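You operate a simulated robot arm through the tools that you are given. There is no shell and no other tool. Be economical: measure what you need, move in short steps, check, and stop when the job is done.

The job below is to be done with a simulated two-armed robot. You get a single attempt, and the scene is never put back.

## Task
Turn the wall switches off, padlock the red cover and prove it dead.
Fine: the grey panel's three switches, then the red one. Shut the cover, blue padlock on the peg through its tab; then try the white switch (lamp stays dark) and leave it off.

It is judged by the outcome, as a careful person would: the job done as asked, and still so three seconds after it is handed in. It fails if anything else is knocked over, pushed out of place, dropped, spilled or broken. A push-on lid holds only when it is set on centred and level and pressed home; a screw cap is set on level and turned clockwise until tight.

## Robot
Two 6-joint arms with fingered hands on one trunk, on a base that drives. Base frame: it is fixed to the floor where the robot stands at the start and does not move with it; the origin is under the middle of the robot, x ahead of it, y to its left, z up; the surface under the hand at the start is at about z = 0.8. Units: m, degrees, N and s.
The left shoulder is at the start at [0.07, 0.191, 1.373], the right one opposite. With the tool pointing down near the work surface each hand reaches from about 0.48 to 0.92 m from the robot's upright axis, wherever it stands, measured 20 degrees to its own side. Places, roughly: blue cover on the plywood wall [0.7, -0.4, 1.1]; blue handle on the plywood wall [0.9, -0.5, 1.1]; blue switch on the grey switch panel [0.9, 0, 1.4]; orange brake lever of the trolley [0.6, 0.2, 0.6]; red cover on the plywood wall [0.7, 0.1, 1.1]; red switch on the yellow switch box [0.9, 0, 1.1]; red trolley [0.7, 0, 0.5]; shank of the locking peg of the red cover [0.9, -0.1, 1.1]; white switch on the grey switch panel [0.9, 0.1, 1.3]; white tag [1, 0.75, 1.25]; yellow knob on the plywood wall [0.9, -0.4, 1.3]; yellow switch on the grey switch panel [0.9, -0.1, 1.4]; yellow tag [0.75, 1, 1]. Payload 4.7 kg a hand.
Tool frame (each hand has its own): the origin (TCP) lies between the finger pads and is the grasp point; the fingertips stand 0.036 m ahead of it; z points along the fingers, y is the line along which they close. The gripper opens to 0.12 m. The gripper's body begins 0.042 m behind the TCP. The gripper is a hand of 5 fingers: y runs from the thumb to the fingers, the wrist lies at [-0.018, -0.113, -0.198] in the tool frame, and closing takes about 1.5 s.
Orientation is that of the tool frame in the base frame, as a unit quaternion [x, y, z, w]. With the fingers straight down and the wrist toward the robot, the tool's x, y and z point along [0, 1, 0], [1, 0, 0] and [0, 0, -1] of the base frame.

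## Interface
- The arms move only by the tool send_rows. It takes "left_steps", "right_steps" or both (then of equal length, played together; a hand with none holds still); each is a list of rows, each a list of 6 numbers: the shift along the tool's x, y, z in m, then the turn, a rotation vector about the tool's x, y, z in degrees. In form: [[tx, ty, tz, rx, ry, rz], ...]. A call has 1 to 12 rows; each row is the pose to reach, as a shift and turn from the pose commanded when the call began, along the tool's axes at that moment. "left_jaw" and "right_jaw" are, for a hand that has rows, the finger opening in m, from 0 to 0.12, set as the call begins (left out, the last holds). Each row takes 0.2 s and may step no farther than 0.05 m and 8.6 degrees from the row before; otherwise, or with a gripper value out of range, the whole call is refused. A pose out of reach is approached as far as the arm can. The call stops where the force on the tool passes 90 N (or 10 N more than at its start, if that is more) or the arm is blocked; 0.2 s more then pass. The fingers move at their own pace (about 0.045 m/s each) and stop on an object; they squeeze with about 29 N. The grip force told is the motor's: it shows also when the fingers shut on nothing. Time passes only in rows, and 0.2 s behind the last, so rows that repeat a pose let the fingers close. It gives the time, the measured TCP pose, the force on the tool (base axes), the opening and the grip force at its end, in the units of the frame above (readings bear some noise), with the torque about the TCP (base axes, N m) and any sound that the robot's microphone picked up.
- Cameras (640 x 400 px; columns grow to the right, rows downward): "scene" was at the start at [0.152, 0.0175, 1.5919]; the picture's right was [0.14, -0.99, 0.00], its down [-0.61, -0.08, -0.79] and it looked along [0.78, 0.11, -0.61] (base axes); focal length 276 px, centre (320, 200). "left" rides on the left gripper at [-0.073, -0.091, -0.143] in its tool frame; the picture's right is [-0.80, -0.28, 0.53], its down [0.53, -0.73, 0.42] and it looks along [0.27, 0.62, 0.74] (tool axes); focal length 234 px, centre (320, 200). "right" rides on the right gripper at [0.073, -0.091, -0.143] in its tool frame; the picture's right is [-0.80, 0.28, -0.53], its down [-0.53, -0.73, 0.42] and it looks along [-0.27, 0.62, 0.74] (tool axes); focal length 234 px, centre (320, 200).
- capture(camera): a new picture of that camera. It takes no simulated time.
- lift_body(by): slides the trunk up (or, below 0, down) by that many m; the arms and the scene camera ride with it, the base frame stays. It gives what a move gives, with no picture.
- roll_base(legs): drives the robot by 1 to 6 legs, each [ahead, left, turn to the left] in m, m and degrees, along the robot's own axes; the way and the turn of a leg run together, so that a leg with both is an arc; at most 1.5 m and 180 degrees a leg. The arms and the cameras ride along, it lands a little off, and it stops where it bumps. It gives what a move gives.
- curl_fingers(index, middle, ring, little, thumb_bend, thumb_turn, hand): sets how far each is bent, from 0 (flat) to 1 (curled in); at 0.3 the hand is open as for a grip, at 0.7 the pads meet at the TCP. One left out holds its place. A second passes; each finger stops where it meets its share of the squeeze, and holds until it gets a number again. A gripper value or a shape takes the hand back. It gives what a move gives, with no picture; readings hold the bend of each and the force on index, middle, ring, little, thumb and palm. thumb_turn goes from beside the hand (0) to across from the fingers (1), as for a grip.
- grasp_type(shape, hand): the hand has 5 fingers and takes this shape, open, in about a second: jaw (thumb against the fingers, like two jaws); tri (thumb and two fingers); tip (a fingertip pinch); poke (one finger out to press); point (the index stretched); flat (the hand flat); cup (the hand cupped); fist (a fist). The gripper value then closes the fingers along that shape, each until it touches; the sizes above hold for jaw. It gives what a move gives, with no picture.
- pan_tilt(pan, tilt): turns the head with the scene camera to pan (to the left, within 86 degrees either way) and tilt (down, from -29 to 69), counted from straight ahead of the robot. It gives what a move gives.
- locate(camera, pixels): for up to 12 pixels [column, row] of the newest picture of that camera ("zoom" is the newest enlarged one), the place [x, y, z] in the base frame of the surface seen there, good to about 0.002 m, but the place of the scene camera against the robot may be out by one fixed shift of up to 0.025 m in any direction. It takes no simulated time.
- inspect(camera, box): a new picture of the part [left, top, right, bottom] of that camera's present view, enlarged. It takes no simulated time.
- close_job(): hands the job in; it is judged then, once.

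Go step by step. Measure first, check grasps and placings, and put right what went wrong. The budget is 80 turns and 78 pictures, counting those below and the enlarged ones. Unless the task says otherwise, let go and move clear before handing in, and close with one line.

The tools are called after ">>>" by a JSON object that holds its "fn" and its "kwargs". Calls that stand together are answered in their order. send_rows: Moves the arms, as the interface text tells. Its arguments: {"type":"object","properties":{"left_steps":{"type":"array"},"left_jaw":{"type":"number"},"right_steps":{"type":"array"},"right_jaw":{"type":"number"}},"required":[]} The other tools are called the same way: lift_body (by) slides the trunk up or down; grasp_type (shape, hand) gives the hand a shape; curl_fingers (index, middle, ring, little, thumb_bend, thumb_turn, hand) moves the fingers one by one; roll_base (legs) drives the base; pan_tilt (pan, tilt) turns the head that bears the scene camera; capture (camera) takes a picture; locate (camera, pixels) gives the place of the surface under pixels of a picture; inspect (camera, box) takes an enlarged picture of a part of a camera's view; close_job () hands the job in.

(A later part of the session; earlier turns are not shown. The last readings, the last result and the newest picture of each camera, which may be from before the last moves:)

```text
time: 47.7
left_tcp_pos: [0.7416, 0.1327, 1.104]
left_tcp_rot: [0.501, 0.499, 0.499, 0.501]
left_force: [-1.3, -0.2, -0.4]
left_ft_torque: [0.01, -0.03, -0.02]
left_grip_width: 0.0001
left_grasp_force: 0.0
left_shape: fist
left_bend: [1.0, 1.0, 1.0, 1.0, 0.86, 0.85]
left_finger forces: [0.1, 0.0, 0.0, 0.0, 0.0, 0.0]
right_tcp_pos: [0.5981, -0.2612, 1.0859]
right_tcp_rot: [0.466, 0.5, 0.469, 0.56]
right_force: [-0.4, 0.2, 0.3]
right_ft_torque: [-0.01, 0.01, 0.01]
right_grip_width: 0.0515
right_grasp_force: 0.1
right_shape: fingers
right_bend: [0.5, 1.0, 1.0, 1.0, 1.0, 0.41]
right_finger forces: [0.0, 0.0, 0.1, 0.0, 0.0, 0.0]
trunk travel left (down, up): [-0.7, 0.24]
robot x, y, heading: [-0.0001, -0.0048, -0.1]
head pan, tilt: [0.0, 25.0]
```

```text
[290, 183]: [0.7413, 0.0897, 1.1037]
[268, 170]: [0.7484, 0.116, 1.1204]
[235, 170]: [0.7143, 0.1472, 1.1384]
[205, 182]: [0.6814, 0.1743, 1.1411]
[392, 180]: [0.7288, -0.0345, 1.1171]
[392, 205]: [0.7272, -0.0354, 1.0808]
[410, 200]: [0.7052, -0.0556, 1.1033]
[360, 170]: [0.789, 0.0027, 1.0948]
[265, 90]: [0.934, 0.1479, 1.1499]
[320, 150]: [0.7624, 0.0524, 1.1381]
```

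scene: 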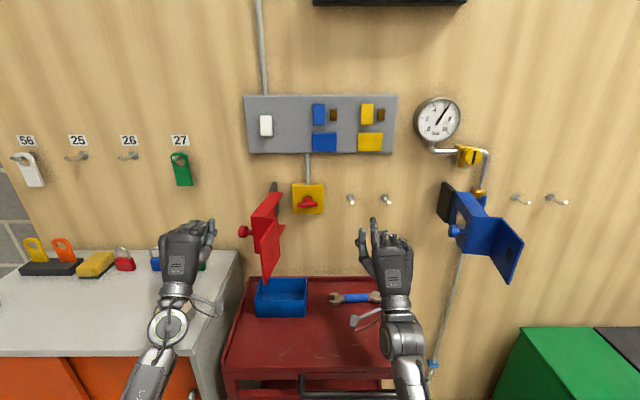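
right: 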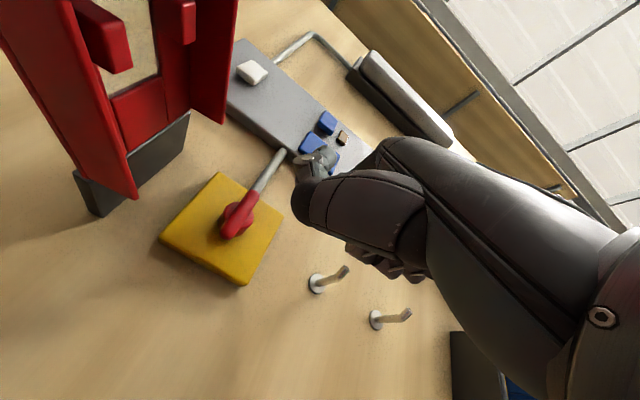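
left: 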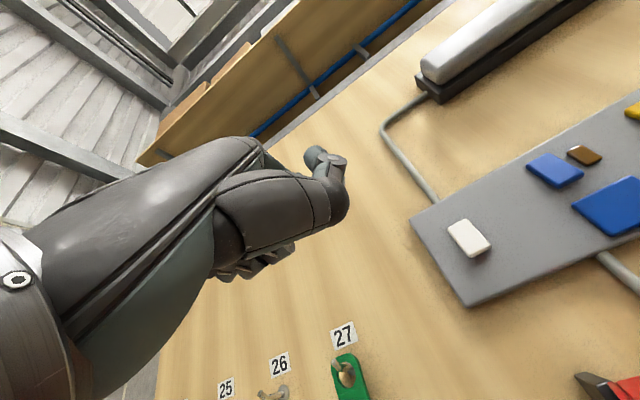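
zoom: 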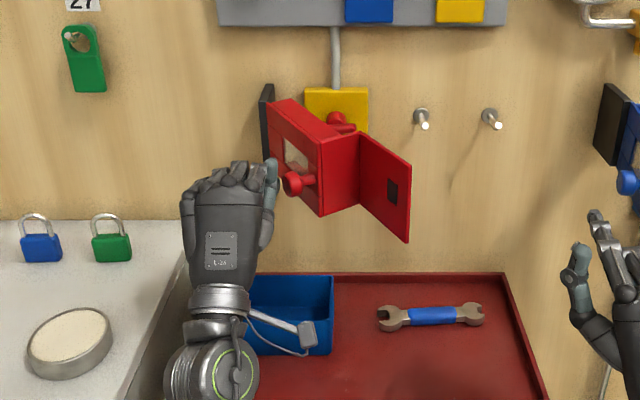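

Knob end is near (0.724, 0.087). I'll back the fist behind the knob and push forward along its arc to about 80°.

>>> {"fn": "send_rows", "kwargs": {"left_steps": [[0, 0, -0.03, 0, 0, 0], [-0.02, 0, -0.055, 0, 0, 0], [-0.055, 0, -0.055, 0, 0, 0], [-0.068, 0, -0.03, 0, 0, 0], [-0.075, 0, -0.005, 0, 0, 0], [-0.097, 0, 0.01, 0, 0, 0], [-0.12, 0, 0.025, 0, 0, 0], [-0.14, 0, 0.042, 0, 0, 0], [-0.158, 0, 0.06, 0, 0, 0], [-0.172, 0, 0.08, 0, 0, 0], [-0.182, 0, 0.095, 0, 0, 0]]}}

>>> {"fn": "inspect", "kwargs": {"camera": "scene", "box": [220, 150, 420, 275]}}

```text
time: 48.6
left_tcp_pos: [0.7157, 0.1401, 1.0794]
left_tcp_rot: [0.554, 0.47, 0.538, 0.428]
left_force: [0.2, -0.4, -0.6]
left_ft_torque: [0.02, -0.02, -0.03]
left_grip_width: 0.0
left_grasp_force: 0.0
left_shape: fist
left_bend: [1.0, 1.0, 1.0, 1.0, 0.86, 0.85]
left_finger forces: [0.0, 0.1, 0.0, 0.1, 0.0, 0.1]
left hand out of reach, approached as far as the arm can: row 2, 3, 4
right_tcp_pos: [0.5991, -0.2608, 1.0867]
right_tcp_rot: [0.465, 0.501, 0.47, 0.559]
right_force: [-1.0, -0.1, 0.5]
right_ft_torque: [0.0, 0.01, 0.0]
right_grip_width: 0.0515
right_grasp_force: 0.1
right_shape: fingers
right_bend: [0.5, 1.0, 1.0, 1.0, 1.0, 0.41]
right_finger forces: [0.0, 0.0, 0.1, 0.0, 0.1, 0.0]
trunk travel left (down, up): [-0.7, 0.24]
robot x, y, heading: [0.0012, -0.0022, 0.4]
head pan, tilt: [0.0, 25.0]
stopped in row 4 (left hand): the arm was blocked; the commanded pose is now the measured one
```

```text
3.20 times, centred on (320, 212) of scene
```

zoom: 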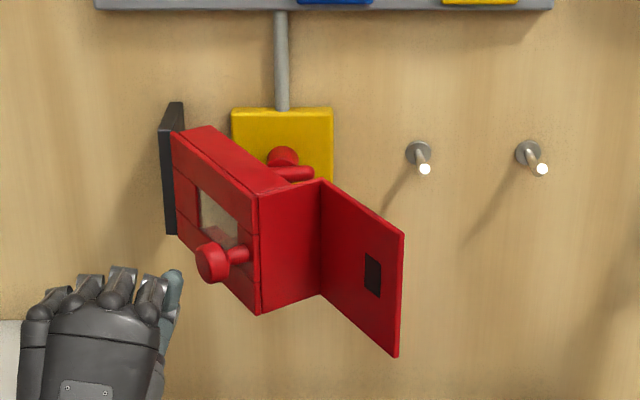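

The forward-pointing left hand can't get closer in. Yawing it about 40° to the right suits the arm and matches the push direction, so I'll rotate it in place just left of the knob.

>>> {"fn": "send_rows", "kwargs": {"left_steps": [[0.005, 0.004, -0.005, -0.5, -6.5, -1.9], [0.01, 0.008, -0.01, -1, -13, -3.8], [0.015, 0.012, -0.015, -1.5, -19.5, -5.7], [0.02, 0.016, -0.02, -2, -26, -7.6], [0.02, 0.02, -0.02, -2.5, -33, -9.3], [0.02, 0.022, -0.02, -3, -40, -11]]}}

>>> {"fn": "send_rows", "kwargs": {"left_steps": [[0, 0, 0.001, 0, 0, 0], [0, 0, 0.002, 0, 0, 0]]}}

>>> {"fn": "inspect", "kwargs": {"camera": "scene", "box": [180, 150, 420, 300]}}

```text
time: 50.0
left_tcp_pos: [0.6961, 0.1543, 1.1047]
left_tcp_rot: [0.646, 0.33, 0.283, 0.627]
left_force: [-0.1, -0.5, 0.9]
left_ft_torque: [-0.01, -0.01, -0.03]
left_grip_width: 0.0002
left_grasp_force: 0.1
left_shape: fist
left_bend: [1.0, 1.0, 1.0, 1.0, 0.86, 0.85]
left_finger forces: [0.1, 0.0, 0.0, 0.0, 0.0, 0.1]
right_tcp_pos: [0.5987, -0.2607, 1.0856]
right_tcp_rot: [0.466, 0.5, 0.469, 0.559]
right_force: [0.8, 0.2, 0.9]
right_ft_torque: [-0.05, 0.01, -0.04]
right_grip_width: 0.0514
right_grasp_force: 0.0
right_shape: fingers
right_bend: [0.5, 1.0, 1.0, 1.0, 1.0, 0.41]
right_finger forces: [0.0, 0.0, 0.2, 0.0, 0.0, 0.1]
trunk travel left (down, up): [-0.7, 0.24]
robot x, y, heading: [-0.0026, -0.0018, -0.1]
head pan, tilt: [0.0, 25.0]
```

```text
time: 50.6
left_tcp_pos: [0.6988, 0.1529, 1.104]
left_tcp_rot: [0.646, 0.331, 0.284, 0.626]
left_force: [0.6, -0.4, 0.5]
left_ft_torque: [0.0, -0.01, 0.02]
left_grip_width: 0.0
left_grasp_force: 0.0
left_shape: fist
left_bend: [1.0, 1.0, 1.0, 1.0, 0.86, 0.85]
left_finger forces: [0.0, 0.0, 0.0, 0.0, 0.1, 0.0]
right_tcp_pos: [0.5998, -0.2612, 1.0859]
right_tcp_rot: [0.466, 0.499, 0.468, 0.561]
right_force: [-0.5, -0.3, 0.5]
right_ft_torque: [-0.01, -0.01, 0.01]
right_grip_width: 0.0513
right_grasp_force: 0.1
right_shape: fingers
right_bend: [0.5, 1.0, 1.0, 1.0, 1.0, 0.41]
right_finger forces: [0.0, 0.0, 0.0, 0.1, 0.0, 0.0]
trunk travel left (down, up): [-0.7, 0.24]
robot x, y, heading: [0.0018, 0.0018, 0.0]
head pan, tilt: [0.0, 25.0]
```

```text
2.67 times, centred on (300, 225) of scene
```

zoom: 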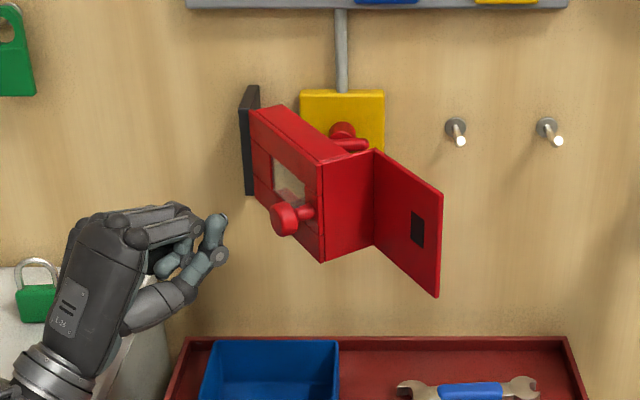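

The hand is now comfortable with a ~40° yaw. I'll push the knob along its arc to about 80°.

>>> {"fn": "send_rows", "kwargs": {"left_steps": [[-0.025, 0, 0.01, 0, 0, 0], [-0.049, 0, 0.03, 0, 0, 0], [-0.049, 0, 0.06, 0, 0, 0], [-0.052, 0, 0.085, 0, 0, 0], [-0.062, 0, 0.11, 0, 0, 0], [-0.0744, 0, 0.133, 0, 0, 0], [-0.079, 0, 0.158, 0, 0, 0], [-0.0825, 0, 0.184, 0, 0, 0], [-0.081, 0, 0.21, 0, 0, 0]]}}

>>> {"fn": "inspect", "kwargs": {"camera": "scene", "box": [180, 150, 420, 300]}}

```text
time: 52.6
left_tcp_pos: [0.8128, -0.041, 1.0946]
left_tcp_rot: [0.647, 0.332, 0.284, 0.625]
left_force: [0.5, -0.3, 0.4]
left_ft_torque: [-0.01, -0.04, -0.04]
left_grip_width: 0.0001
left_grasp_force: 0.0
left_shape: fist
left_bend: [1.0, 1.0, 1.0, 1.0, 0.86, 0.85]
left_finger forces: [0.0, 0.1, 0.0, 0.0, 0.0, 0.0]
right_tcp_pos: [0.6006, -0.261, 1.0859]
right_tcp_rot: [0.466, 0.499, 0.468, 0.56]
right_force: [-0.4, 0.2, 0.1]
right_ft_torque: [-0.03, -0.01, 0.0]
right_grip_width: 0.0514
right_grasp_force: 0.0
right_shape: fingers
right_bend: [0.5, 1.0, 1.0, 1.0, 1.0, 0.41]
right_finger forces: [0.1, 0.0, 0.1, 0.0, 0.1, 0.0]
trunk travel left (down, up): [-0.7, 0.24]
robot x, y, heading: [-0.0029, -0.006, -0.1]
head pan, tilt: [0.0, 25.0]
```

```text
2.67 times, centred on (300, 225) of scene
```

zoom: 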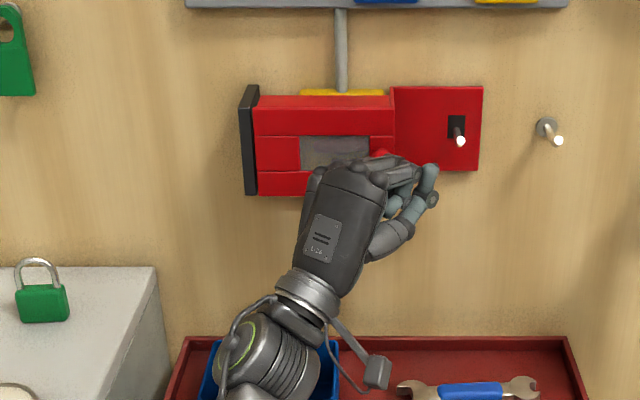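

The peg now shows through the tab's slot. I'll press a little farther toward the wall to seat it.

>>> {"fn": "send_rows", "kwargs": {"left_steps": [[0.005, 0, 0.006, 0, 0, 0], [0.01, 0, 0.012, 0, 0, 0], [0.015, 0, 0.019, 0, 0, 0], [0.02, 0, 0.025, 0, 0, 0], [0.025, 0, 0.031, 0, 0, 0]]}}

>>> {"fn": "inspect", "kwargs": {"camera": "scene", "box": [220, 160, 400, 272]}}

>>> {"fn": "locate", "kwargs": {"camera": "zoom", "pixels": [[120, 70], [290, 75], [350, 75], [440, 80], [350, 170], [440, 170], [410, 110], [412, 125], [420, 134], [100, 150]]}}

```text
time: 53.8
left_tcp_pos: [0.8341, -0.0392, 1.1147]
left_tcp_rot: [0.641, 0.32, 0.292, 0.634]
left_force: [-65.4, 11.4, 32.3]
left_ft_torque: [1.39, 0.1, 2.72]
left_grip_width: 0.0001
left_grasp_force: 0.1
left_shape: fist
left_bend: [1.0, 1.0, 1.0, 1.0, 0.86, 0.85]
left_finger forces: [0.0, 0.0, 71.7, 0.0, 0.0, 0.0]
right_tcp_pos: [0.585, -0.2596, 1.0949]
right_tcp_rot: [0.462, 0.496, 0.471, 0.565]
right_force: [0.1, 0.2, -0.1]
right_ft_torque: [0.02, 0.01, 0.0]
right_grip_width: 0.0513
right_grasp_force: 0.0
right_shape: fingers
right_bend: [0.5, 1.0, 1.0, 1.0, 1.0, 0.41]
right_finger forces: [0.0, 0.0, 0.0, 0.0, 0.0, 0.0]
trunk travel left (down, up): [-0.7, 0.24]
robot x, y, heading: [0.0015, 0.001, 0.1]
head pan, tilt: [0.0, 25.0]
```

```text
3.56 times, centred on (310, 216) of scene
```

zoom: 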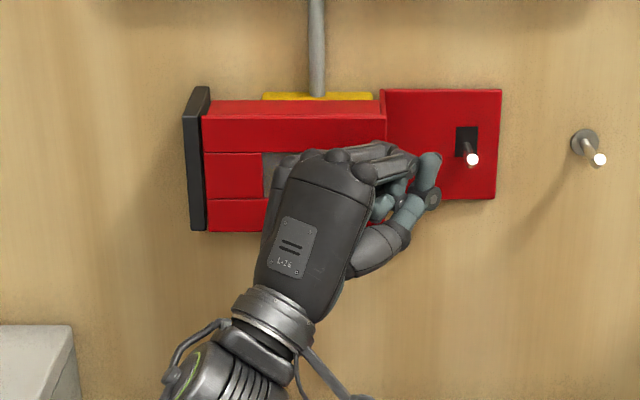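

```text
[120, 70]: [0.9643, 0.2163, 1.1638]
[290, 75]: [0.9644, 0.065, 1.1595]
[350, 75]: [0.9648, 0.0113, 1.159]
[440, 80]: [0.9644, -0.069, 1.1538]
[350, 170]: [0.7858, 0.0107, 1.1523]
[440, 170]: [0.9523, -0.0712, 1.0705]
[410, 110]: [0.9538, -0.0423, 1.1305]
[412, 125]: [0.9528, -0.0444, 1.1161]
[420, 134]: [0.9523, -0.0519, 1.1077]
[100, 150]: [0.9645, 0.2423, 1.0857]
```

The cover is home: 65 N of resistance, and the tab sits flat with the peg through. I'll withdraw the left hand along its own axis and look at the padlocks.

>>> {"fn": "send_rows", "kwargs": {"left_steps": [[-0.005, 0, -0.03, 0, 0, 0], [0, 0, -0.07, 0, 0, 0], [0, 0, -0.11, 0, 0, 0], [0.02, 0.01, -0.15, 0, 0, 0], [0.05, 0.02, -0.17, 0, 0, 0], [0.085, 0.03, -0.19, 0, 0, 0], [0.12, 0.04, -0.21, 0, 0, 0], [0.155, 0.05, -0.22, 0, 0, 0]]}}

>>> {"fn": "grasp_type", "kwargs": {"hand": "left", "shape": "tri"}}

>>> {"fn": "pan_tilt", "kwargs": {"pan": 20, "tilt": 35}}

>>> {"fn": "capture", "kwargs": {"camera": "scene"}}

```text
time: 55.6
left_tcp_pos: [0.7779, 0.2184, 1.1511]
left_tcp_rot: [0.646, 0.332, 0.285, 0.626]
left_force: [-0.3, 0.1, 0.5]
left_ft_torque: [-0.01, -0.02, 0.0]
left_grip_width: 0.0002
left_grasp_force: 0.2
left_shape: fist
left_bend: [1.0, 1.0, 1.0, 1.0, 0.86, 0.85]
left_finger forces: [0.1, 0.0, 0.0, 0.0, 0.1, 0.0]
right_tcp_pos: [0.5996, -0.2608, 1.0854]
right_tcp_rot: [0.466, 0.499, 0.467, 0.561]
right_force: [0.1, 0.2, -0.6]
right_ft_torque: [0.02, -0.01, -0.05]
right_grip_width: 0.0513
right_grasp_force: 0.0
right_shape: fingers
right_bend: [0.5, 1.0, 1.0, 1.0, 1.0, 0.41]
right_finger forces: [0.1, 0.0, 0.0, 0.0, 0.0, 0.1]
trunk travel left (down, up): [-0.7, 0.24]
robot x, y, heading: [-0.0026, -0.0004, -0.2]
head pan, tilt: [0.0, 25.0]
```

```text
time: 56.5
left_tcp_pos: [0.7785, 0.2184, 1.1504]
left_tcp_rot: [0.646, 0.331, 0.284, 0.626]
left_force: [0.3, 0.1, -1.3]
left_ft_torque: [0.0, 0.03, 0.0]
left_grip_width: 0.1198
left_grasp_force: 0.1
left_shape: tri
left_bend: [0.3, 0.3, 0.99, 0.99, 0.3, 0.97]
left_finger forces: [0.1, 0.1, 0.0, 0.0, 0.0, 0.1]
right_tcp_pos: [0.5986, -0.2612, 1.0856]
right_tcp_rot: [0.465, 0.5, 0.469, 0.56]
right_force: [0.5, -0.4, 0.0]
right_ft_torque: [0.01, 0.0, 0.0]
right_grip_width: 0.0512
right_grasp_force: 0.1
right_shape: fingers
right_bend: [0.5, 1.0, 1.0, 1.0, 1.0, 0.41]
right_finger forces: [0.0, 0.1, 0.0, 0.1, 0.0, 0.0]
trunk travel left (down, up): [-0.7, 0.24]
robot x, y, heading: [0.0011, -0.0039, -0.1]
head pan, tilt: [0.0, 25.0]
```

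```text
time: 57.3
left_tcp_pos: [0.7779, 0.2174, 1.1508]
left_tcp_rot: [0.647, 0.331, 0.284, 0.626]
left_force: [0.6, -0.4, -0.1]
left_ft_torque: [0.0, 0.01, -0.03]
left_grip_width: 0.1194
left_grasp_force: 0.1
left_shape: tri
left_bend: [0.3, 0.3, 0.99, 0.99, 0.3, 0.97]
left_finger forces: [0.1, 0.1, 0.0, 0.0, 0.0, 0.0]
right_tcp_pos: [0.599, -0.2613, 1.0858]
right_tcp_rot: [0.465, 0.5, 0.469, 0.56]
right_force: [0.1, 0.8, 0.2]
right_ft_torque: [0.01, 0.0, -0.02]
right_grip_width: 0.0515
right_grasp_force: 0.0
right_shape: fingers
right_bend: [0.5, 1.0, 1.0, 1.0, 1.0, 0.41]
right_finger forces: [0.1, 0.0, 0.0, 0.0, 0.1, 0.0]
trunk travel left (down, up): [-0.7, 0.24]
robot x, y, heading: [0.0015, -0.0029, 0.2]
head pan, tilt: [20.0, 35.0]
```

```text
20 pictures are left
```

scene: 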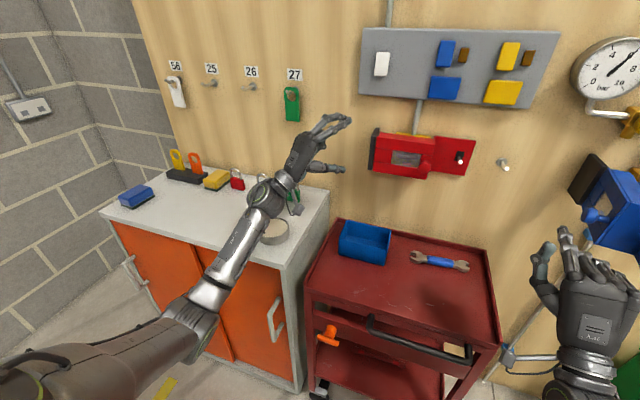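

The cover stays shut. The left arm hides the blue padlock, so I'll re-orient the hand: yaw straight, then roll so it pinches sideways with the thumb on the left.

>>> {"fn": "send_rows", "kwargs": {"left_steps": [[0.009, 0.01, -0.02, 0, 7.6, 0], [0.018, 0.02, -0.04, 0, 15.2, 0], [0.027, 0.03, -0.06, 0, 22.8, 0], [0.036, 0.04, -0.08, 0, 30.4, 0], [0.047, 0.05, -0.1, 0, 38, 0], [0.047, 0.05, -0.1, 0, 38, 0]]}}

>>> {"fn": "send_rows", "kwargs": {"left_steps": [[0, 0, 0, 0, 0, 8], [0, 0, 0, 0, 0, 16], [0, 0, 0, 0, 0, 24], [0, 0, 0, 0, 0, 32], [0, 0, 0, 0, 0, 40], [0, 0, 0, 0, 0, 48], [0, 0, 0, 0, 0, 56], [0, 0, 0, 0, 0, 64], [0, 0, 0, 0, 0, 72], [0, 0, 0, 0, 0, 80], [0, 0, 0, 0, 0, 88], [0, 0, 0, 0, 0, 90]]}}

>>> {"fn": "capture", "kwargs": {"camera": "scene"}}

```text
time: 58.7
left_tcp_pos: [0.7239, 0.3278, 1.2212]
left_tcp_rot: [0.468, 0.524, 0.453, 0.548]
left_force: [3.0, -3.3, -3.0]
left_ft_torque: [-0.05, -0.14, 0.22]
left_grip_width: 0.12
left_grasp_force: 0.0
left_shape: tri
left_bend: [0.3, 0.3, 0.99, 0.99, 0.3, 0.98]
left_finger forces: [0.0, 0.0, 0.1, 0.1, 0.0, 0.0]
left hand out of reach, approached as far as the arm can: row 2, 3, 4, 5
right_tcp_pos: [0.5986, -0.261, 1.0858]
right_tcp_rot: [0.466, 0.499, 0.468, 0.561]
right_force: [-0.7, 0.8, -0.3]
right_ft_torque: [0.0, 0.04, -0.03]
right_grip_width: 0.0514
right_grasp_force: 0.0
right_shape: fingers
right_bend: [0.5, 1.0, 1.0, 1.0, 1.0, 0.41]
right_finger forces: [0.0, 0.0, 0.0, 0.1, 0.1, 0.0]
trunk travel left (down, up): [-0.7, 0.24]
robot x, y, heading: [0.0016, 0.0, -0.1]
head pan, tilt: [20.0, 35.0]
```

```text
time: 61.3
left_tcp_pos: [0.7326, 0.3151, 1.2026]
left_tcp_rot: [0.732, -0.002, 0.681, 0.003]
left_force: [0.2, 0.6, -0.9]
left_ft_torque: [0.01, 0.0, 0.02]
left_grip_width: 0.1202
left_grasp_force: 0.0
left_shape: tri
left_bend: [0.3, 0.3, 0.99, 0.99, 0.3, 0.98]
left_finger forces: [0.0, 0.0, 0.0, 0.0, 0.0, 0.0]
right_tcp_pos: [0.5975, -0.2616, 1.087]
right_tcp_rot: [0.465, 0.5, 0.469, 0.56]
right_force: [0.3, -0.2, -0.2]
right_ft_torque: [0.01, 0.03, -0.01]
right_grip_width: 0.0512
right_grasp_force: 0.0
right_shape: fingers
right_bend: [0.5, 1.0, 1.0, 1.0, 1.0, 0.41]
right_finger forces: [0.0, 0.0, 0.0, 0.0, 0.0, 0.0]
trunk travel left (down, up): [-0.7, 0.24]
robot x, y, heading: [0.0009, -0.0038, -0.1]
head pan, tilt: [20.0, 35.0]
```

```text
19 pictures are left
```

scene: 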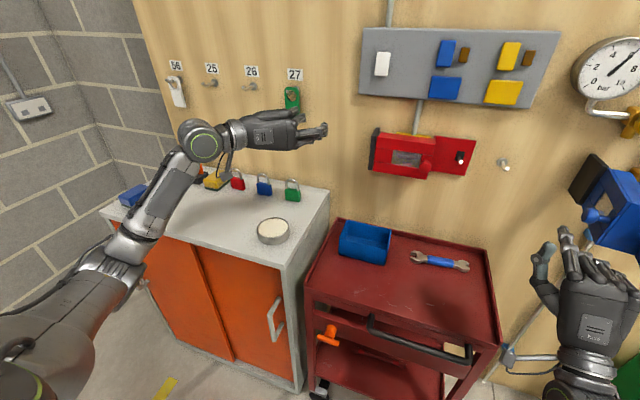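

The roll worked and the blue padlock is visible at (264,187). I'll zoom in on it.

>>> {"fn": "inspect", "kwargs": {"camera": "scene", "box": [216, 160, 312, 220]}}

>>> {"fn": "locate", "kwargs": {"camera": "zoom", "pixels": [[320, 195], [288, 195], [352, 190], [322, 222], [320, 160], [300, 102], [294, 130], [345, 130], [322, 238], [520, 200], [460, 200], [320, 110]]}}

```text
6.67 times, centred on (264, 190) of scene
```

zoom: 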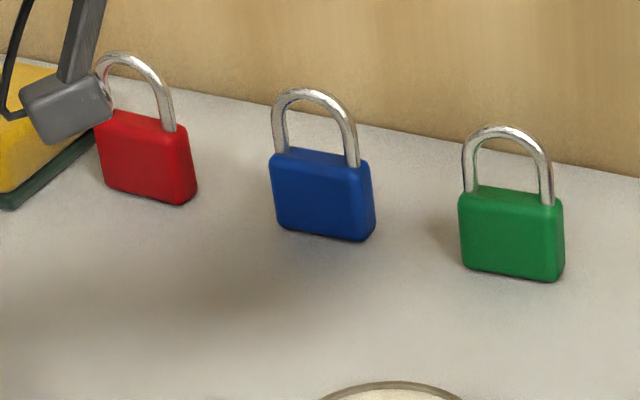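

```text
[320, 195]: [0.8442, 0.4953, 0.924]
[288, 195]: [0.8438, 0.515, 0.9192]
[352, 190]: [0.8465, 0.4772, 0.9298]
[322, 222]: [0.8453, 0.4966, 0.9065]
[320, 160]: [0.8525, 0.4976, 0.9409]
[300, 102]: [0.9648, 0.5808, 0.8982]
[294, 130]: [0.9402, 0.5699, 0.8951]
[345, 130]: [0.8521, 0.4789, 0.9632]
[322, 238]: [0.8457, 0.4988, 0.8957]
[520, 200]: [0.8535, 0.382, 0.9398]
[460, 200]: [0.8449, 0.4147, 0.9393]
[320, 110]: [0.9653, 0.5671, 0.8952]
```

Blue body: centre about (0.837, 0.492, 0.918), 5 cm wide, counter at z 0.895, with 4–5 cm gaps to its neighbours. I'll move above and in front of it, pitching the hand 35° down.

>>> {"fn": "send_rows", "kwargs": {"left_steps": [[-0.015, -0.02, 0, 0, -4, 0], [-0.03, -0.04, 0, 0, -8, 0], [-0.05, -0.06, 0, 0, -12, 0], [-0.07, -0.08, 0, 0, -16, 0], [-0.09, -0.1, 0, 0, -20, 0], [-0.11, -0.12, 0, 0, -24, 0], [-0.13, -0.14, 0, 0, -28, 0], [-0.15, -0.16, 0.005, 0, -31, 0], [-0.165, -0.177, 0.01, 0, -31, 0], [-0.165, -0.177, 0.012, 0, -31, 0]], "left_jaw": 0.095}}

>>> {"fn": "capture", "kwargs": {"camera": "left"}}

>>> {"fn": "inspect", "kwargs": {"camera": "scene", "box": [176, 120, 336, 220]}}

```text
time: 63.5
left_tcp_pos: [0.7343, 0.4913, 1.0365]
left_tcp_rot: [0.888, -0.003, 0.46, 0.003]
left_force: [-0.6, -0.3, 0.1]
left_ft_torque: [0.06, -0.03, -0.01]
left_grip_width: 0.0953
left_grasp_force: 0.0
left_shape: tri
left_bend: [0.26, 0.35, 0.99, 0.99, 0.52, 0.99]
left_finger forces: [0.1, 0.0, 0.0, 0.0, 0.1, 0.0]
right_tcp_pos: [0.5993, -0.2627, 1.0854]
right_tcp_rot: [0.465, 0.5, 0.469, 0.56]
right_force: [-0.1, -0.6, 0.4]
right_ft_torque: [0.0, -0.04, 0.01]
right_grip_width: 0.0512
right_grasp_force: 0.1
right_shape: fingers
right_bend: [0.5, 1.0, 1.0, 1.0, 1.0, 0.41]
right_finger forces: [0.0, 0.1, 0.0, 0.0, 0.0, 0.0]
trunk travel left (down, up): [-0.7, 0.24]
robot x, y, heading: [0.0052, -0.0016, -0.1]
head pan, tilt: [20.0, 35.0]
```

```text
17 pictures are left
```

left: 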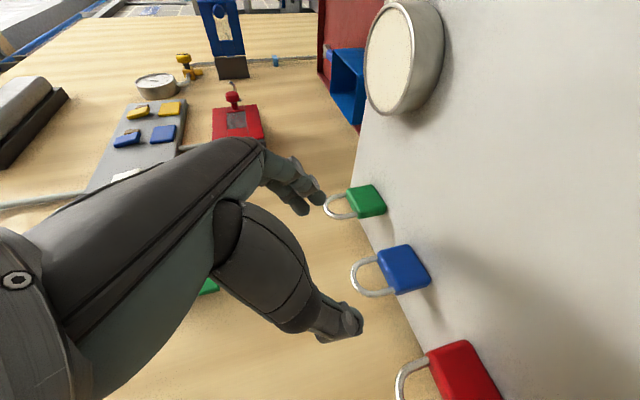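

```text
4.00 times, centred on (256, 170) of scene
```

zoom: 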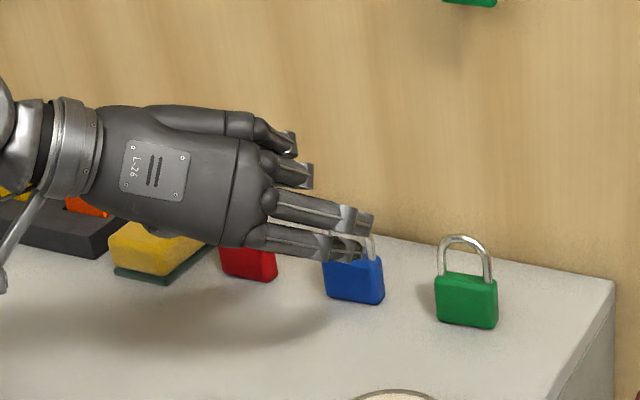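

The hand is posed well above the padlock. I'll measure it with the left camera.

>>> {"fn": "locate", "kwargs": {"camera": "left", "pixels": [[388, 255], [402, 283], [412, 250], [425, 275], [355, 272], [400, 268], [368, 294], [500, 250], [430, 370], [365, 188], [345, 202]]}}

```text
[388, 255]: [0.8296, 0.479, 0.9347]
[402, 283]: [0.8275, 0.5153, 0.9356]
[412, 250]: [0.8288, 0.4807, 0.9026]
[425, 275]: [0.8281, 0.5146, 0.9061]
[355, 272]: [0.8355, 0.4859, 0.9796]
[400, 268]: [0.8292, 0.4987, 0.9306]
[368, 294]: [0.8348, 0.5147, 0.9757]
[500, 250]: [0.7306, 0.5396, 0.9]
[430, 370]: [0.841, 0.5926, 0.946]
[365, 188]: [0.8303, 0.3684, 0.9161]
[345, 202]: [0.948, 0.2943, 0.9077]
```

Body front is x=0.828, y 0.472–0.521. I'll approach along the finger axis and check before closing.

>>> {"fn": "send_rows", "kwargs": {"left_steps": [[-0.013, -0.003, 0.025, 0, 0, 0], [-0.0265, -0.006, 0.05, 0, 0, 0], [-0.0265, -0.006, 0.075, 0, 0, 0], [-0.0265, -0.006, 0.1, 0, 0, 0], [-0.0265, -0.006, 0.115, 0, 0, 0]]}}

>>> {"fn": "capture", "kwargs": {"camera": "left"}}

>>> {"fn": "inspect", "kwargs": {"camera": "scene", "box": [208, 130, 320, 200]}}

```text
time: 64.7
left_tcp_pos: [0.8125, 0.5003, 0.9472]
left_tcp_rot: [0.888, -0.002, 0.46, 0.003]
left_force: [0.8, -0.5, -0.1]
left_ft_torque: [-0.04, 0.01, 0.02]
left_grip_width: 0.0951
left_grasp_force: 0.0
left_shape: tri
left_bend: [0.26, 0.35, 0.99, 0.99, 0.52, 0.99]
left_finger forces: [0.1, 0.0, 0.0, 0.1, 0.1, 0.0]
right_tcp_pos: [0.5994, -0.2621, 1.0866]
right_tcp_rot: [0.466, 0.5, 0.468, 0.561]
right_force: [0.4, 0.0, 0.2]
right_ft_torque: [-0.02, -0.01, 0.01]
right_grip_width: 0.0512
right_grasp_force: 0.1
right_shape: fingers
right_bend: [0.5, 1.0, 1.0, 1.0, 1.0, 0.41]
right_finger forces: [0.0, 0.0, 0.0, 0.0, 0.0, 0.0]
trunk travel left (down, up): [-0.7, 0.24]
robot x, y, heading: [0.0, -0.0006, -0.1]
head pan, tilt: [20.0, 35.0]
```

```text
15 pictures are left
```

left: 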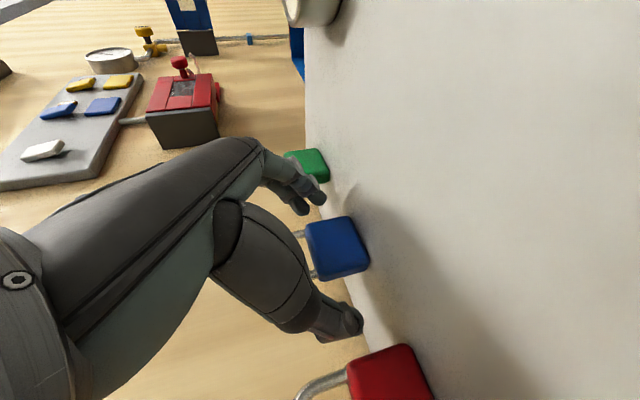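

```text
5.71 times, centred on (264, 165) of scene
```

zoom: 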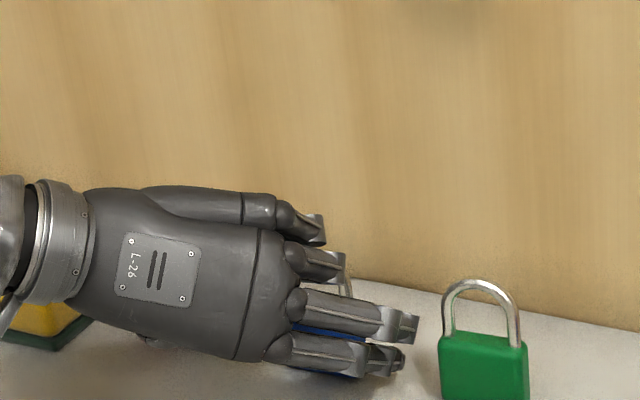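

The body lies between thumb and fingers. I'll move 1 cm deeper and close.

>>> {"fn": "send_rows", "kwargs": {"left_steps": [[0, 0, 0.006, 0, 0, 0], [0, 0, 0.012, 0, 0, 0]]}}

>>> {"fn": "send_rows", "kwargs": {"left_steps": [[0, 0, 0, 0, 0, 0], [0, 0, 0, 0, 0, 0], [0, 0, 0, 0, 0, 0], [0, 0, 0, 0, 0, 0], [0, 0, 0, 0, 0, 0], [0, 0, 0, 0, 0, 0], [0, 0, 0, 0, 0, 0], [0, 0, 0, 0, 0, 0], [0, 0, 0, 0, 0, 0]], "left_jaw": 0.02}}

>>> {"fn": "inspect", "kwargs": {"camera": "left", "box": [220, 120, 460, 270]}}

```text
time: 65.3
left_tcp_pos: [0.8238, 0.4982, 0.9428]
left_tcp_rot: [0.888, -0.002, 0.46, 0.002]
left_force: [0.2, 0.3, 1.1]
left_ft_torque: [-0.02, -0.03, -0.02]
left_grip_width: 0.095
left_grasp_force: 0.1
left_shape: tri
left_bend: [0.26, 0.35, 0.99, 0.99, 0.52, 0.99]
left_finger forces: [0.0, 0.1, 0.0, 0.1, 0.0, 0.0]
right_tcp_pos: [0.5992, -0.2603, 1.0859]
right_tcp_rot: [0.466, 0.499, 0.468, 0.561]
right_force: [0.3, 0.4, 0.3]
right_ft_torque: [0.0, 0.04, 0.0]
right_grip_width: 0.0512
right_grasp_force: 0.0
right_shape: fingers
right_bend: [0.5, 1.0, 1.0, 1.0, 1.0, 0.41]
right_finger forces: [0.1, 0.0, 0.0, 0.0, 0.1, 0.0]
trunk travel left (down, up): [-0.7, 0.24]
robot x, y, heading: [0.0056, -0.0027, 0.1]
head pan, tilt: [20.0, 35.0]
```

```text
time: 67.3
left_tcp_pos: [0.8227, 0.499, 0.9413]
left_tcp_rot: [0.888, -0.001, 0.46, 0.003]
left_force: [-0.3, 1.3, -0.3]
left_ft_torque: [-0.04, 0.0, 0.0]
left_grip_width: 0.0482
left_grasp_force: 29.4
left_shape: tri
left_bend: [0.74, 0.5, 1.0, 1.0, 0.72, 1.0]
left_finger forces: [13.3, 12.2, 0.0, 0.1, 26.3, 0.0]
right_tcp_pos: [0.5994, -0.262, 1.0856]
right_tcp_rot: [0.465, 0.5, 0.468, 0.561]
right_force: [0.2, 0.2, -0.5]
right_ft_torque: [0.01, -0.01, -0.01]
right_grip_width: 0.0517
right_grasp_force: 0.1
right_shape: fingers
right_bend: [0.5, 1.0, 1.0, 1.0, 1.0, 0.41]
right_finger forces: [0.1, 0.1, 0.0, 0.0, 0.0, 0.0]
trunk travel left (down, up): [-0.7, 0.24]
robot x, y, heading: [0.0021, -0.0016, 0.0]
head pan, tilt: [20.0, 35.0]
```

```text
2.67 times, centred on (340, 195) of left
```

zoom: 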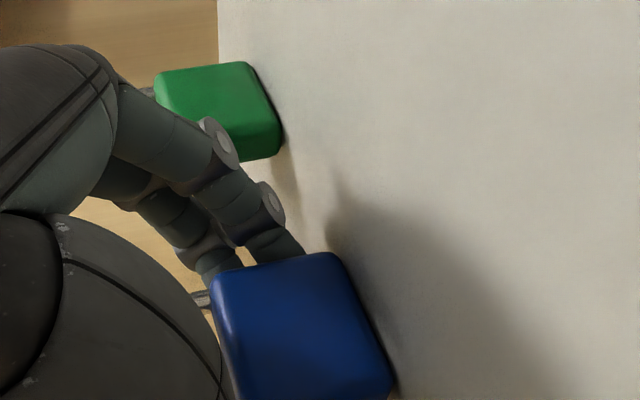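

Grip is solid: 48 mm, with the thumb at 26 N against two fingers. I'll lift it straight up and measure the closed cover's knob, which may be in the thumb's way.

>>> {"fn": "send_rows", "kwargs": {"left_steps": [[0.016, 0, -0.0115, 0, 0, 0], [0.041, 0, -0.029, 0, 0, 0], [0.07, 0, -0.05, 0, 0, 0], [0.098, 0, -0.07, 0, 0, 0], [0.13, 0, -0.095, 0, 0, 0], [0.155, 0, -0.12, 0, 0, 0], [0.18, 0, -0.14, 0, 0, 0]]}}

>>> {"fn": "capture", "kwargs": {"camera": "scene"}}

>>> {"fn": "inspect", "kwargs": {"camera": "scene", "box": [360, 110, 520, 210]}}

>>> {"fn": "locate", "kwargs": {"camera": "zoom", "pixels": [[265, 228], [258, 245], [275, 235], [255, 210], [300, 215], [310, 180], [400, 190], [388, 175], [402, 170], [345, 230], [240, 160], [60, 200]]}}

```text
time: 68.9
left_tcp_pos: [0.8114, 0.4981, 1.169]
left_tcp_rot: [0.888, -0.002, 0.46, 0.003]
left_force: [0.1, 0.3, -2.1]
left_ft_torque: [0.01, -0.01, 0.0]
left_grip_width: 0.0477
left_grasp_force: 28.9
left_shape: tri
left_bend: [0.74, 0.5, 1.0, 1.0, 0.72, 1.0]
left_finger forces: [13.1, 11.7, 0.1, 0.0, 26.3, 0.1]
right_tcp_pos: [0.6, -0.2606, 1.0862]
right_tcp_rot: [0.465, 0.5, 0.469, 0.56]
right_force: [-0.9, -0.9, -0.1]
right_ft_torque: [0.05, 0.0, 0.01]
right_grip_width: 0.0514
right_grasp_force: 0.1
right_shape: fingers
right_bend: [0.5, 1.0, 1.0, 1.0, 1.0, 0.41]
right_finger forces: [0.0, 0.0, 0.1, 0.0, 0.0, 0.0]
trunk travel left (down, up): [-0.7, 0.24]
robot x, y, heading: [0.0042, -0.0007, 0.2]
head pan, tilt: [20.0, 35.0]
```

```text
12 pictures are left
```

scene: 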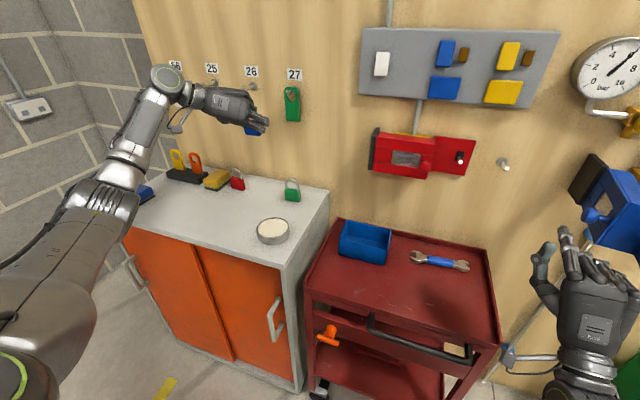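

```text
4.00 times, centred on (440, 160) of scene
```

zoom: 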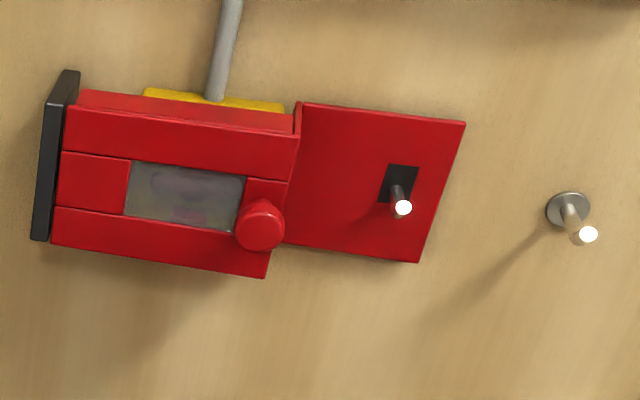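

```text
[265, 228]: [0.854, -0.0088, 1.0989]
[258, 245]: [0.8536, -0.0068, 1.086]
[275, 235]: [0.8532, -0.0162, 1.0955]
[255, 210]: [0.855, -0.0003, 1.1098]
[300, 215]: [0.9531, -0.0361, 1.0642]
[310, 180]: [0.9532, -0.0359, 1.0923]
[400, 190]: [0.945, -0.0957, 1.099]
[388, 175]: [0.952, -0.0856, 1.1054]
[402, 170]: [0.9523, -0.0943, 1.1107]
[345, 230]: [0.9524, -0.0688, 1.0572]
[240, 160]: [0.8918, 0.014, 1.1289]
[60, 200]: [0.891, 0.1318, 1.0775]
```

The knob end sits at about (0.837, -0.008, 1.098), so the hand will pass just right of it. I'll yaw the hand 12° left for extra room and carry the lock across, well in front of the cover.

>>> {"fn": "send_rows", "kwargs": {"left_steps": [[-0.005, 0.03, -0.005, 0, 0, 0], [-0.012, 0.07, -0.012, 0, 0, 0], [-0.02, 0.115, -0.02, 0, 0, 0], [-0.028, 0.16, -0.025, 0, 0, 0], [-0.032, 0.205, -0.028, 0, 0, 0], [-0.032, 0.25, -0.028, 2, 0, -1.4], [-0.032, 0.295, -0.028, 4, 0, -2.8], [-0.032, 0.34, -0.028, 6, 0, -4.2], [-0.032, 0.385, -0.028, 8, 0, -5.6], [-0.032, 0.43, -0.028, 9.8, 0, -6.9], [-0.032, 0.475, -0.028, 9.8, 0, -6.9], [-0.032, 0.515, -0.028, 9.8, 0, -6.9]], "right_steps": [[-0.01, 0, 0, 0, 0, 0], [-0.02, 0, 0, 0, 0, 0], [-0.03, 0, 0, 0, 0, 0], [-0.04, 0, 0, 0, 0, 0], [-0.05, 0, 0, 0, 0, 0], [-0.06, 0, 0, 0, 0, 0], [-0.07, 0, 0, 0, 0, 0], [-0.08, 0, 0, 0, 0, 0], [-0.09, 0, 0, 0, 0, 0], [-0.1, 0, 0, 0, 0, 0], [-0.1, 0, 0, 0, 0, 0], [-0.1, 0, 0, 0, 0, 0]]}}

>>> {"fn": "pan_tilt", "kwargs": {"pan": 0, "tilt": 25}}

>>> {"fn": "capture", "kwargs": {"camera": "scene"}}

```text
time: 71.5
left_tcp_pos: [0.7693, -0.0194, 1.1598]
left_tcp_rot: [0.883, 0.091, 0.458, -0.046]
left_force: [0.0, 0.0, -0.7]
left_ft_torque: [0.04, -0.01, 0.03]
left_grip_width: 0.048
left_grasp_force: 28.8
left_shape: tri
left_bend: [0.74, 0.51, 1.0, 1.0, 0.72, 1.0]
left_finger forces: [13.2, 11.6, 0.0, 0.0, 26.4, 0.0]
right_tcp_pos: [0.5933, -0.3627, 1.0981]
right_tcp_rot: [0.465, 0.5, 0.47, 0.559]
right_force: [-0.9, 0.6, 0.7]
right_ft_torque: [0.01, 0.0, 0.0]
right_grip_width: 0.0512
right_grasp_force: 0.1
right_shape: fingers
right_bend: [0.5, 1.0, 1.0, 1.0, 1.0, 0.41]
right_finger forces: [0.1, 0.0, 0.0, 0.0, 0.0, 0.0]
trunk travel left (down, up): [-0.7, 0.24]
robot x, y, heading: [0.0029, 0.0014, -0.2]
head pan, tilt: [20.0, 35.0]
```

```text
time: 72.3
left_tcp_pos: [0.7685, -0.0172, 1.1612]
left_tcp_rot: [0.883, 0.091, 0.458, -0.045]
left_force: [0.3, -0.2, -1.6]
left_ft_torque: [0.02, 0.0, -0.04]
left_grip_width: 0.0479
left_grasp_force: 28.7
left_shape: tri
left_bend: [0.74, 0.51, 1.0, 1.0, 0.72, 1.0]
left_finger forces: [13.4, 11.5, 0.0, 0.0, 26.3, 0.0]
right_tcp_pos: [0.5929, -0.3614, 1.0995]
right_tcp_rot: [0.465, 0.5, 0.469, 0.56]
right_force: [0.5, 0.5, -0.5]
right_ft_torque: [-0.02, -0.01, 0.02]
right_grip_width: 0.0514
right_grasp_force: 0.1
right_shape: fingers
right_bend: [0.5, 1.0, 1.0, 1.0, 1.0, 0.41]
right_finger forces: [0.1, 0.1, 0.0, 0.0, 0.0, 0.0]
trunk travel left (down, up): [-0.7, 0.24]
robot x, y, heading: [0.0013, 0.0005, -0.0]
head pan, tilt: [0.0, 25.0]
```

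```text
10 pictures are left
```

scene: 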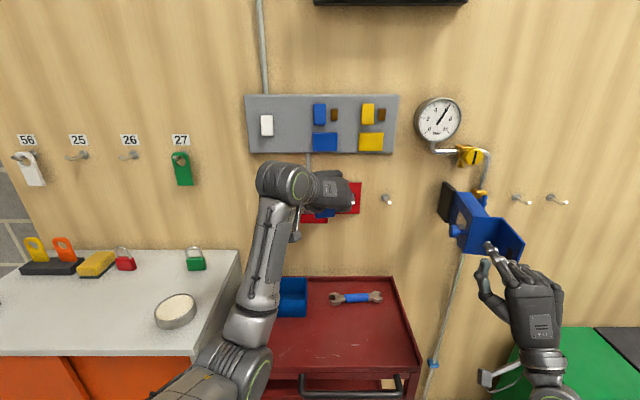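

The lock is held in front of the cover. I'll shift to the peg line and down to peg height, keeping clear of the peg tip, then check with the left camera.

>>> {"fn": "send_rows", "kwargs": {"left_steps": [[0.003, 0.04, -0.003, 0, 0, 0], [-0.003, 0.08, -0.008, 0, 0, 0], [0.006, 0.085, 0.01, 0, 0, 0], [0.022, 0.0907, 0.0314, 0, 0, 0], [0.003, 0.0907, 0.045, 0, 0, 0], [-0.017, 0.0907, 0.058, 0, 0, 0], [-0.036, 0.0907, 0.0723, 0, 0, 0], [-0.036, 0.0907, 0.0723, 0, 0, 0]]}}

>>> {"fn": "capture", "kwargs": {"camera": "left"}}

>>> {"fn": "inspect", "kwargs": {"camera": "scene", "box": [270, 150, 430, 250]}}

```text
time: 74.2
left_tcp_pos: [0.8234, -0.0987, 1.0924]
left_tcp_rot: [0.883, 0.091, 0.458, -0.045]
left_force: [-0.1, -0.1, -1.4]
left_ft_torque: [0.02, 0.03, -0.01]
left_grip_width: 0.0477
left_grasp_force: 29.2
left_shape: tri
left_bend: [0.74, 0.51, 1.0, 1.0, 0.72, 1.0]
left_finger forces: [13.3, 11.5, 0.1, 0.1, 26.3, 0.0]
right_tcp_pos: [0.5928, -0.3612, 1.0995]
right_tcp_rot: [0.465, 0.5, 0.469, 0.561]
right_force: [-0.8, -0.4, -0.1]
right_ft_torque: [0.01, 0.0, -0.04]
right_grip_width: 0.0513
right_grasp_force: 0.1
right_shape: fingers
right_bend: [0.5, 1.0, 1.0, 1.0, 1.0, 0.41]
right_finger forces: [0.0, 0.0, 0.0, 0.1, 0.1, 0.0]
trunk travel left (down, up): [-0.7, 0.24]
robot x, y, heading: [0.0031, -0.0016, -0.0]
head pan, tilt: [0.0, 25.0]
```

```text
9 pictures are left
```

left: 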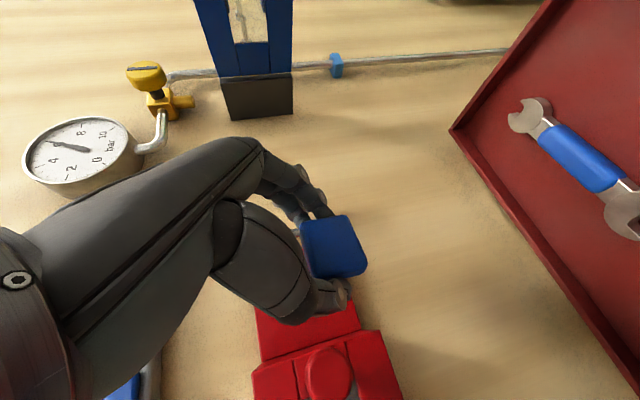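

```text
4.00 times, centred on (350, 200) of scene
```

zoom: 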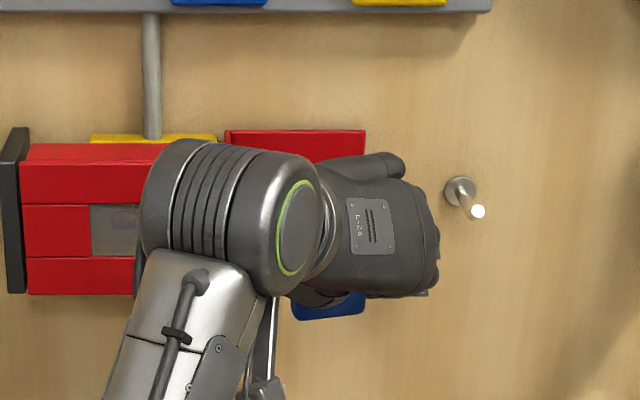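

I'll locate the lock body in the left view to confirm where it sits relative to the TCP.

>>> {"fn": "locate", "kwargs": {"camera": "left", "pixels": [[335, 247], [308, 226], [349, 219], [361, 258], [318, 273], [310, 250], [300, 232], [330, 330], [325, 375], [310, 310]]}}

```text
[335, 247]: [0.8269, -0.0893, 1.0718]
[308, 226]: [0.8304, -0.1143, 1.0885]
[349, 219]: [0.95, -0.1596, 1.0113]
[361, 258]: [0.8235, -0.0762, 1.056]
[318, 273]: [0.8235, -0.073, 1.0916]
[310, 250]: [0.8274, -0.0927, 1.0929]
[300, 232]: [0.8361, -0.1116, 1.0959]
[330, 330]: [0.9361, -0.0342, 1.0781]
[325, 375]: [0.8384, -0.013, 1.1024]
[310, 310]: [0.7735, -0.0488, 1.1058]
```

The lock's body top is at z 1.095, so its hole centre is about 1.111, a bit high for the shank at 1.097. I'll lower 9.5 mm, then slide forward over the peg.

>>> {"fn": "send_rows", "kwargs": {"left_steps": [[-0.004, 0.0005, 0.003, 0, 0, 0], [-0.0079, 0.001, 0.0053, 0, 0, 0], [0.0006, 0.004, 0.0173, 0, 0, 0], [0.009, 0.007, 0.0293, 0, 0, 0], [0.0147, 0.009, 0.0373, 0, 0, 0], [0.0203, 0.0111, 0.0453, 0, 0, 0], [0.026, 0.013, 0.0533, 0, 0, 0], [0.0316, 0.0152, 0.0613, 0, 0, 0]]}}

>>> {"fn": "inspect", "kwargs": {"camera": "left", "box": [200, 130, 440, 280]}}

```text
time: 76.0
left_tcp_pos: [0.894, -0.0999, 1.0819]
left_tcp_rot: [0.883, 0.09, 0.458, -0.044]
left_force: [-2.4, -0.3, -1.2]
left_ft_torque: [0.07, 0.04, -0.07]
left_grip_width: 0.048
left_grasp_force: 28.8
left_shape: tri
left_bend: [0.74, 0.51, 1.0, 1.0, 0.72, 1.0]
left_finger forces: [13.3, 14.9, 0.5, 0.0, 27.6, 0.0]
right_tcp_pos: [0.5909, -0.3616, 1.1001]
right_tcp_rot: [0.465, 0.5, 0.469, 0.56]
right_force: [0.2, 0.1, -0.2]
right_ft_torque: [-0.02, 0.01, 0.01]
right_grip_width: 0.0513
right_grasp_force: 0.0
right_shape: fingers
right_bend: [0.5, 1.0, 1.0, 1.0, 1.0, 0.41]
right_finger forces: [0.1, 0.1, 0.1, 0.1, 0.1, 0.0]
trunk travel left (down, up): [-0.7, 0.24]
robot x, y, heading: [-0.0014, -0.0005, -0.0]
head pan, tilt: [0.0, 25.0]
```

```text
2.67 times, centred on (320, 205) of left
```

zoom: 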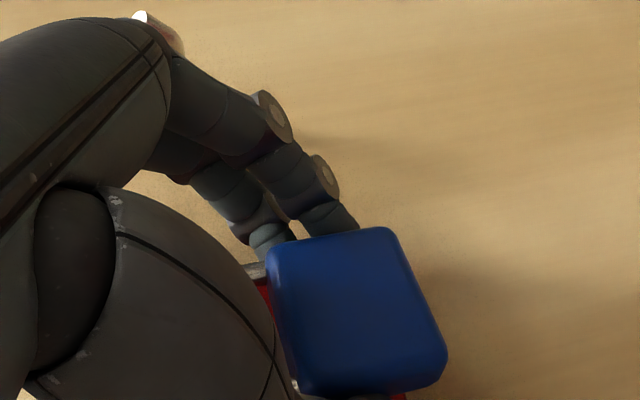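

It slid in without obstruction (2 N). I'll lower it to feel whether the shackle catches on the peg.

>>> {"fn": "send_rows", "kwargs": {"left_steps": [[-0.004, 0, 0.003, 0, 0, 0], [-0.008, 0, 0.0058, 0, 0, 0], [-0.012, 0, 0.0086, 0, 0, 0], [-0.016, 0, 0.0115, 0, 0, 0], [-0.019, 0, 0.0135, 0, 0, 0]]}}

```text
time: 77.2
left_tcp_pos: [0.888, -0.106, 1.0594]
left_tcp_rot: [0.883, 0.089, 0.458, -0.043]
left_force: [-26.5, -9.5, 17.1]
left_ft_torque: [0.56, -1.66, 0.15]
left_grip_width: 0.0471
left_grasp_force: 29.1
left_shape: tri
left_bend: [0.75, 0.53, 1.0, 1.0, 0.72, 1.0]
left_finger forces: [14.5, 11.1, 33.6, 0.0, 31.4, 0.0]
right_tcp_pos: [0.5881, -0.3625, 1.1001]
right_tcp_rot: [0.465, 0.498, 0.47, 0.561]
right_force: [1.2, 0.0, -0.2]
right_ft_torque: [-0.04, -0.05, -0.03]
right_grip_width: 0.0511
right_grasp_force: 0.0
right_shape: fingers
right_bend: [0.5, 1.0, 1.0, 1.0, 1.0, 0.41]
right_finger forces: [0.0, 0.0, 0.0, 0.0, 0.1, 0.0]
trunk travel left (down, up): [-0.7, 0.24]
robot x, y, heading: [0.002, -0.0011, -0.0]
head pan, tilt: [0.0, 25.0]
```

The curled ring finger met the peg's tip (34 N), which means the peg has come through the shackle. I'll raise 8 mm to unload it, then open the fingers and look.

>>> {"fn": "send_rows", "kwargs": {"left_steps": [[0.004, 0, -0.003, 0, 0, 0], [0.0065, 0, -0.0046, 0, 0, 0], [0.004, 0, -0.0075, 0, 0, 0]]}}

>>> {"fn": "send_rows", "kwargs": {"left_steps": [[0, 0, 0, 0, 0, 0], [0, 0, 0, 0, 0, 0], [0, 0, 0, 0, 0, 0], [0, 0, 0, 0, 0, 0], [0, 0, 0, 0, 0, 0]], "left_jaw": 0.075}}

>>> {"fn": "inspect", "kwargs": {"camera": "left", "box": [200, 130, 440, 280]}}

```text
time: 78.0
left_tcp_pos: [0.8866, -0.1051, 1.0631]
left_tcp_rot: [0.885, 0.089, 0.454, -0.046]
left_force: [-34.0, -15.4, -18.7]
left_ft_torque: [0.64, -1.59, 0.1]
left_grip_width: 0.0465
left_grasp_force: 28.8
left_shape: tri
left_bend: [0.75, 0.53, 0.99, 1.0, 0.72, 1.0]
left_finger forces: [16.3, 11.1, 42.8, 17.2, 26.4, 0.0]
right_tcp_pos: [0.5896, -0.363, 1.0996]
right_tcp_rot: [0.466, 0.498, 0.469, 0.561]
right_force: [0.0, -0.4, -1.2]
right_ft_torque: [-0.02, 0.0, 0.02]
right_grip_width: 0.0515
right_grasp_force: 0.0
right_shape: fingers
right_bend: [0.5, 1.0, 1.0, 1.0, 1.0, 0.41]
right_finger forces: [0.0, 0.1, 0.1, 0.0, 0.1, 0.1]
trunk travel left (down, up): [-0.7, 0.24]
robot x, y, heading: [0.001, 0.0015, -0.2]
head pan, tilt: [0.0, 25.0]
```

```text
time: 79.2
left_tcp_pos: [0.8865, -0.1048, 1.0633]
left_tcp_rot: [0.885, 0.088, 0.454, -0.047]
left_force: [-39.7, -15.0, -32.4]
left_ft_torque: [0.51, -1.74, 0.15]
left_grip_width: 0.0743
left_grasp_force: 0.0
left_shape: tri
left_bend: [0.74, 0.4, 0.99, 1.0, 0.64, 1.0]
left_finger forces: [0.0, 0.1, 52.8, 14.8, 0.0, 0.1]
right_tcp_pos: [0.5903, -0.3638, 1.0996]
right_tcp_rot: [0.465, 0.499, 0.47, 0.56]
right_force: [0.0, 0.5, -0.9]
right_ft_torque: [0.01, -0.01, 0.03]
right_grip_width: 0.0511
right_grasp_force: 0.0
right_shape: fingers
right_bend: [0.5, 1.0, 1.0, 1.0, 1.0, 0.41]
right_finger forces: [0.0, 0.0, 0.1, 0.0, 0.1, 0.0]
trunk travel left (down, up): [-0.7, 0.24]
robot x, y, heading: [0.0011, -0.0043, -0.1]
head pan, tilt: [0.0, 25.0]
```

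```text
2.67 times, centred on (320, 205) of left
```

zoom: 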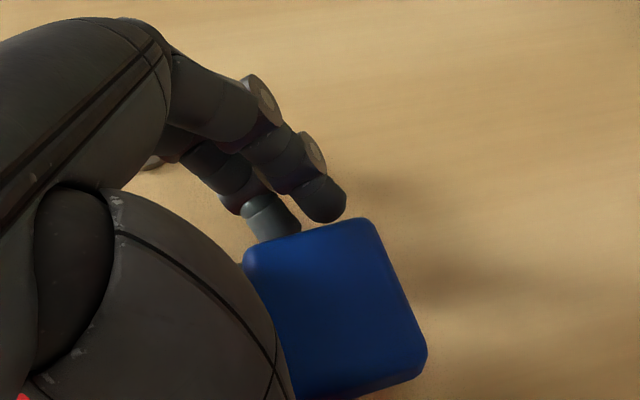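

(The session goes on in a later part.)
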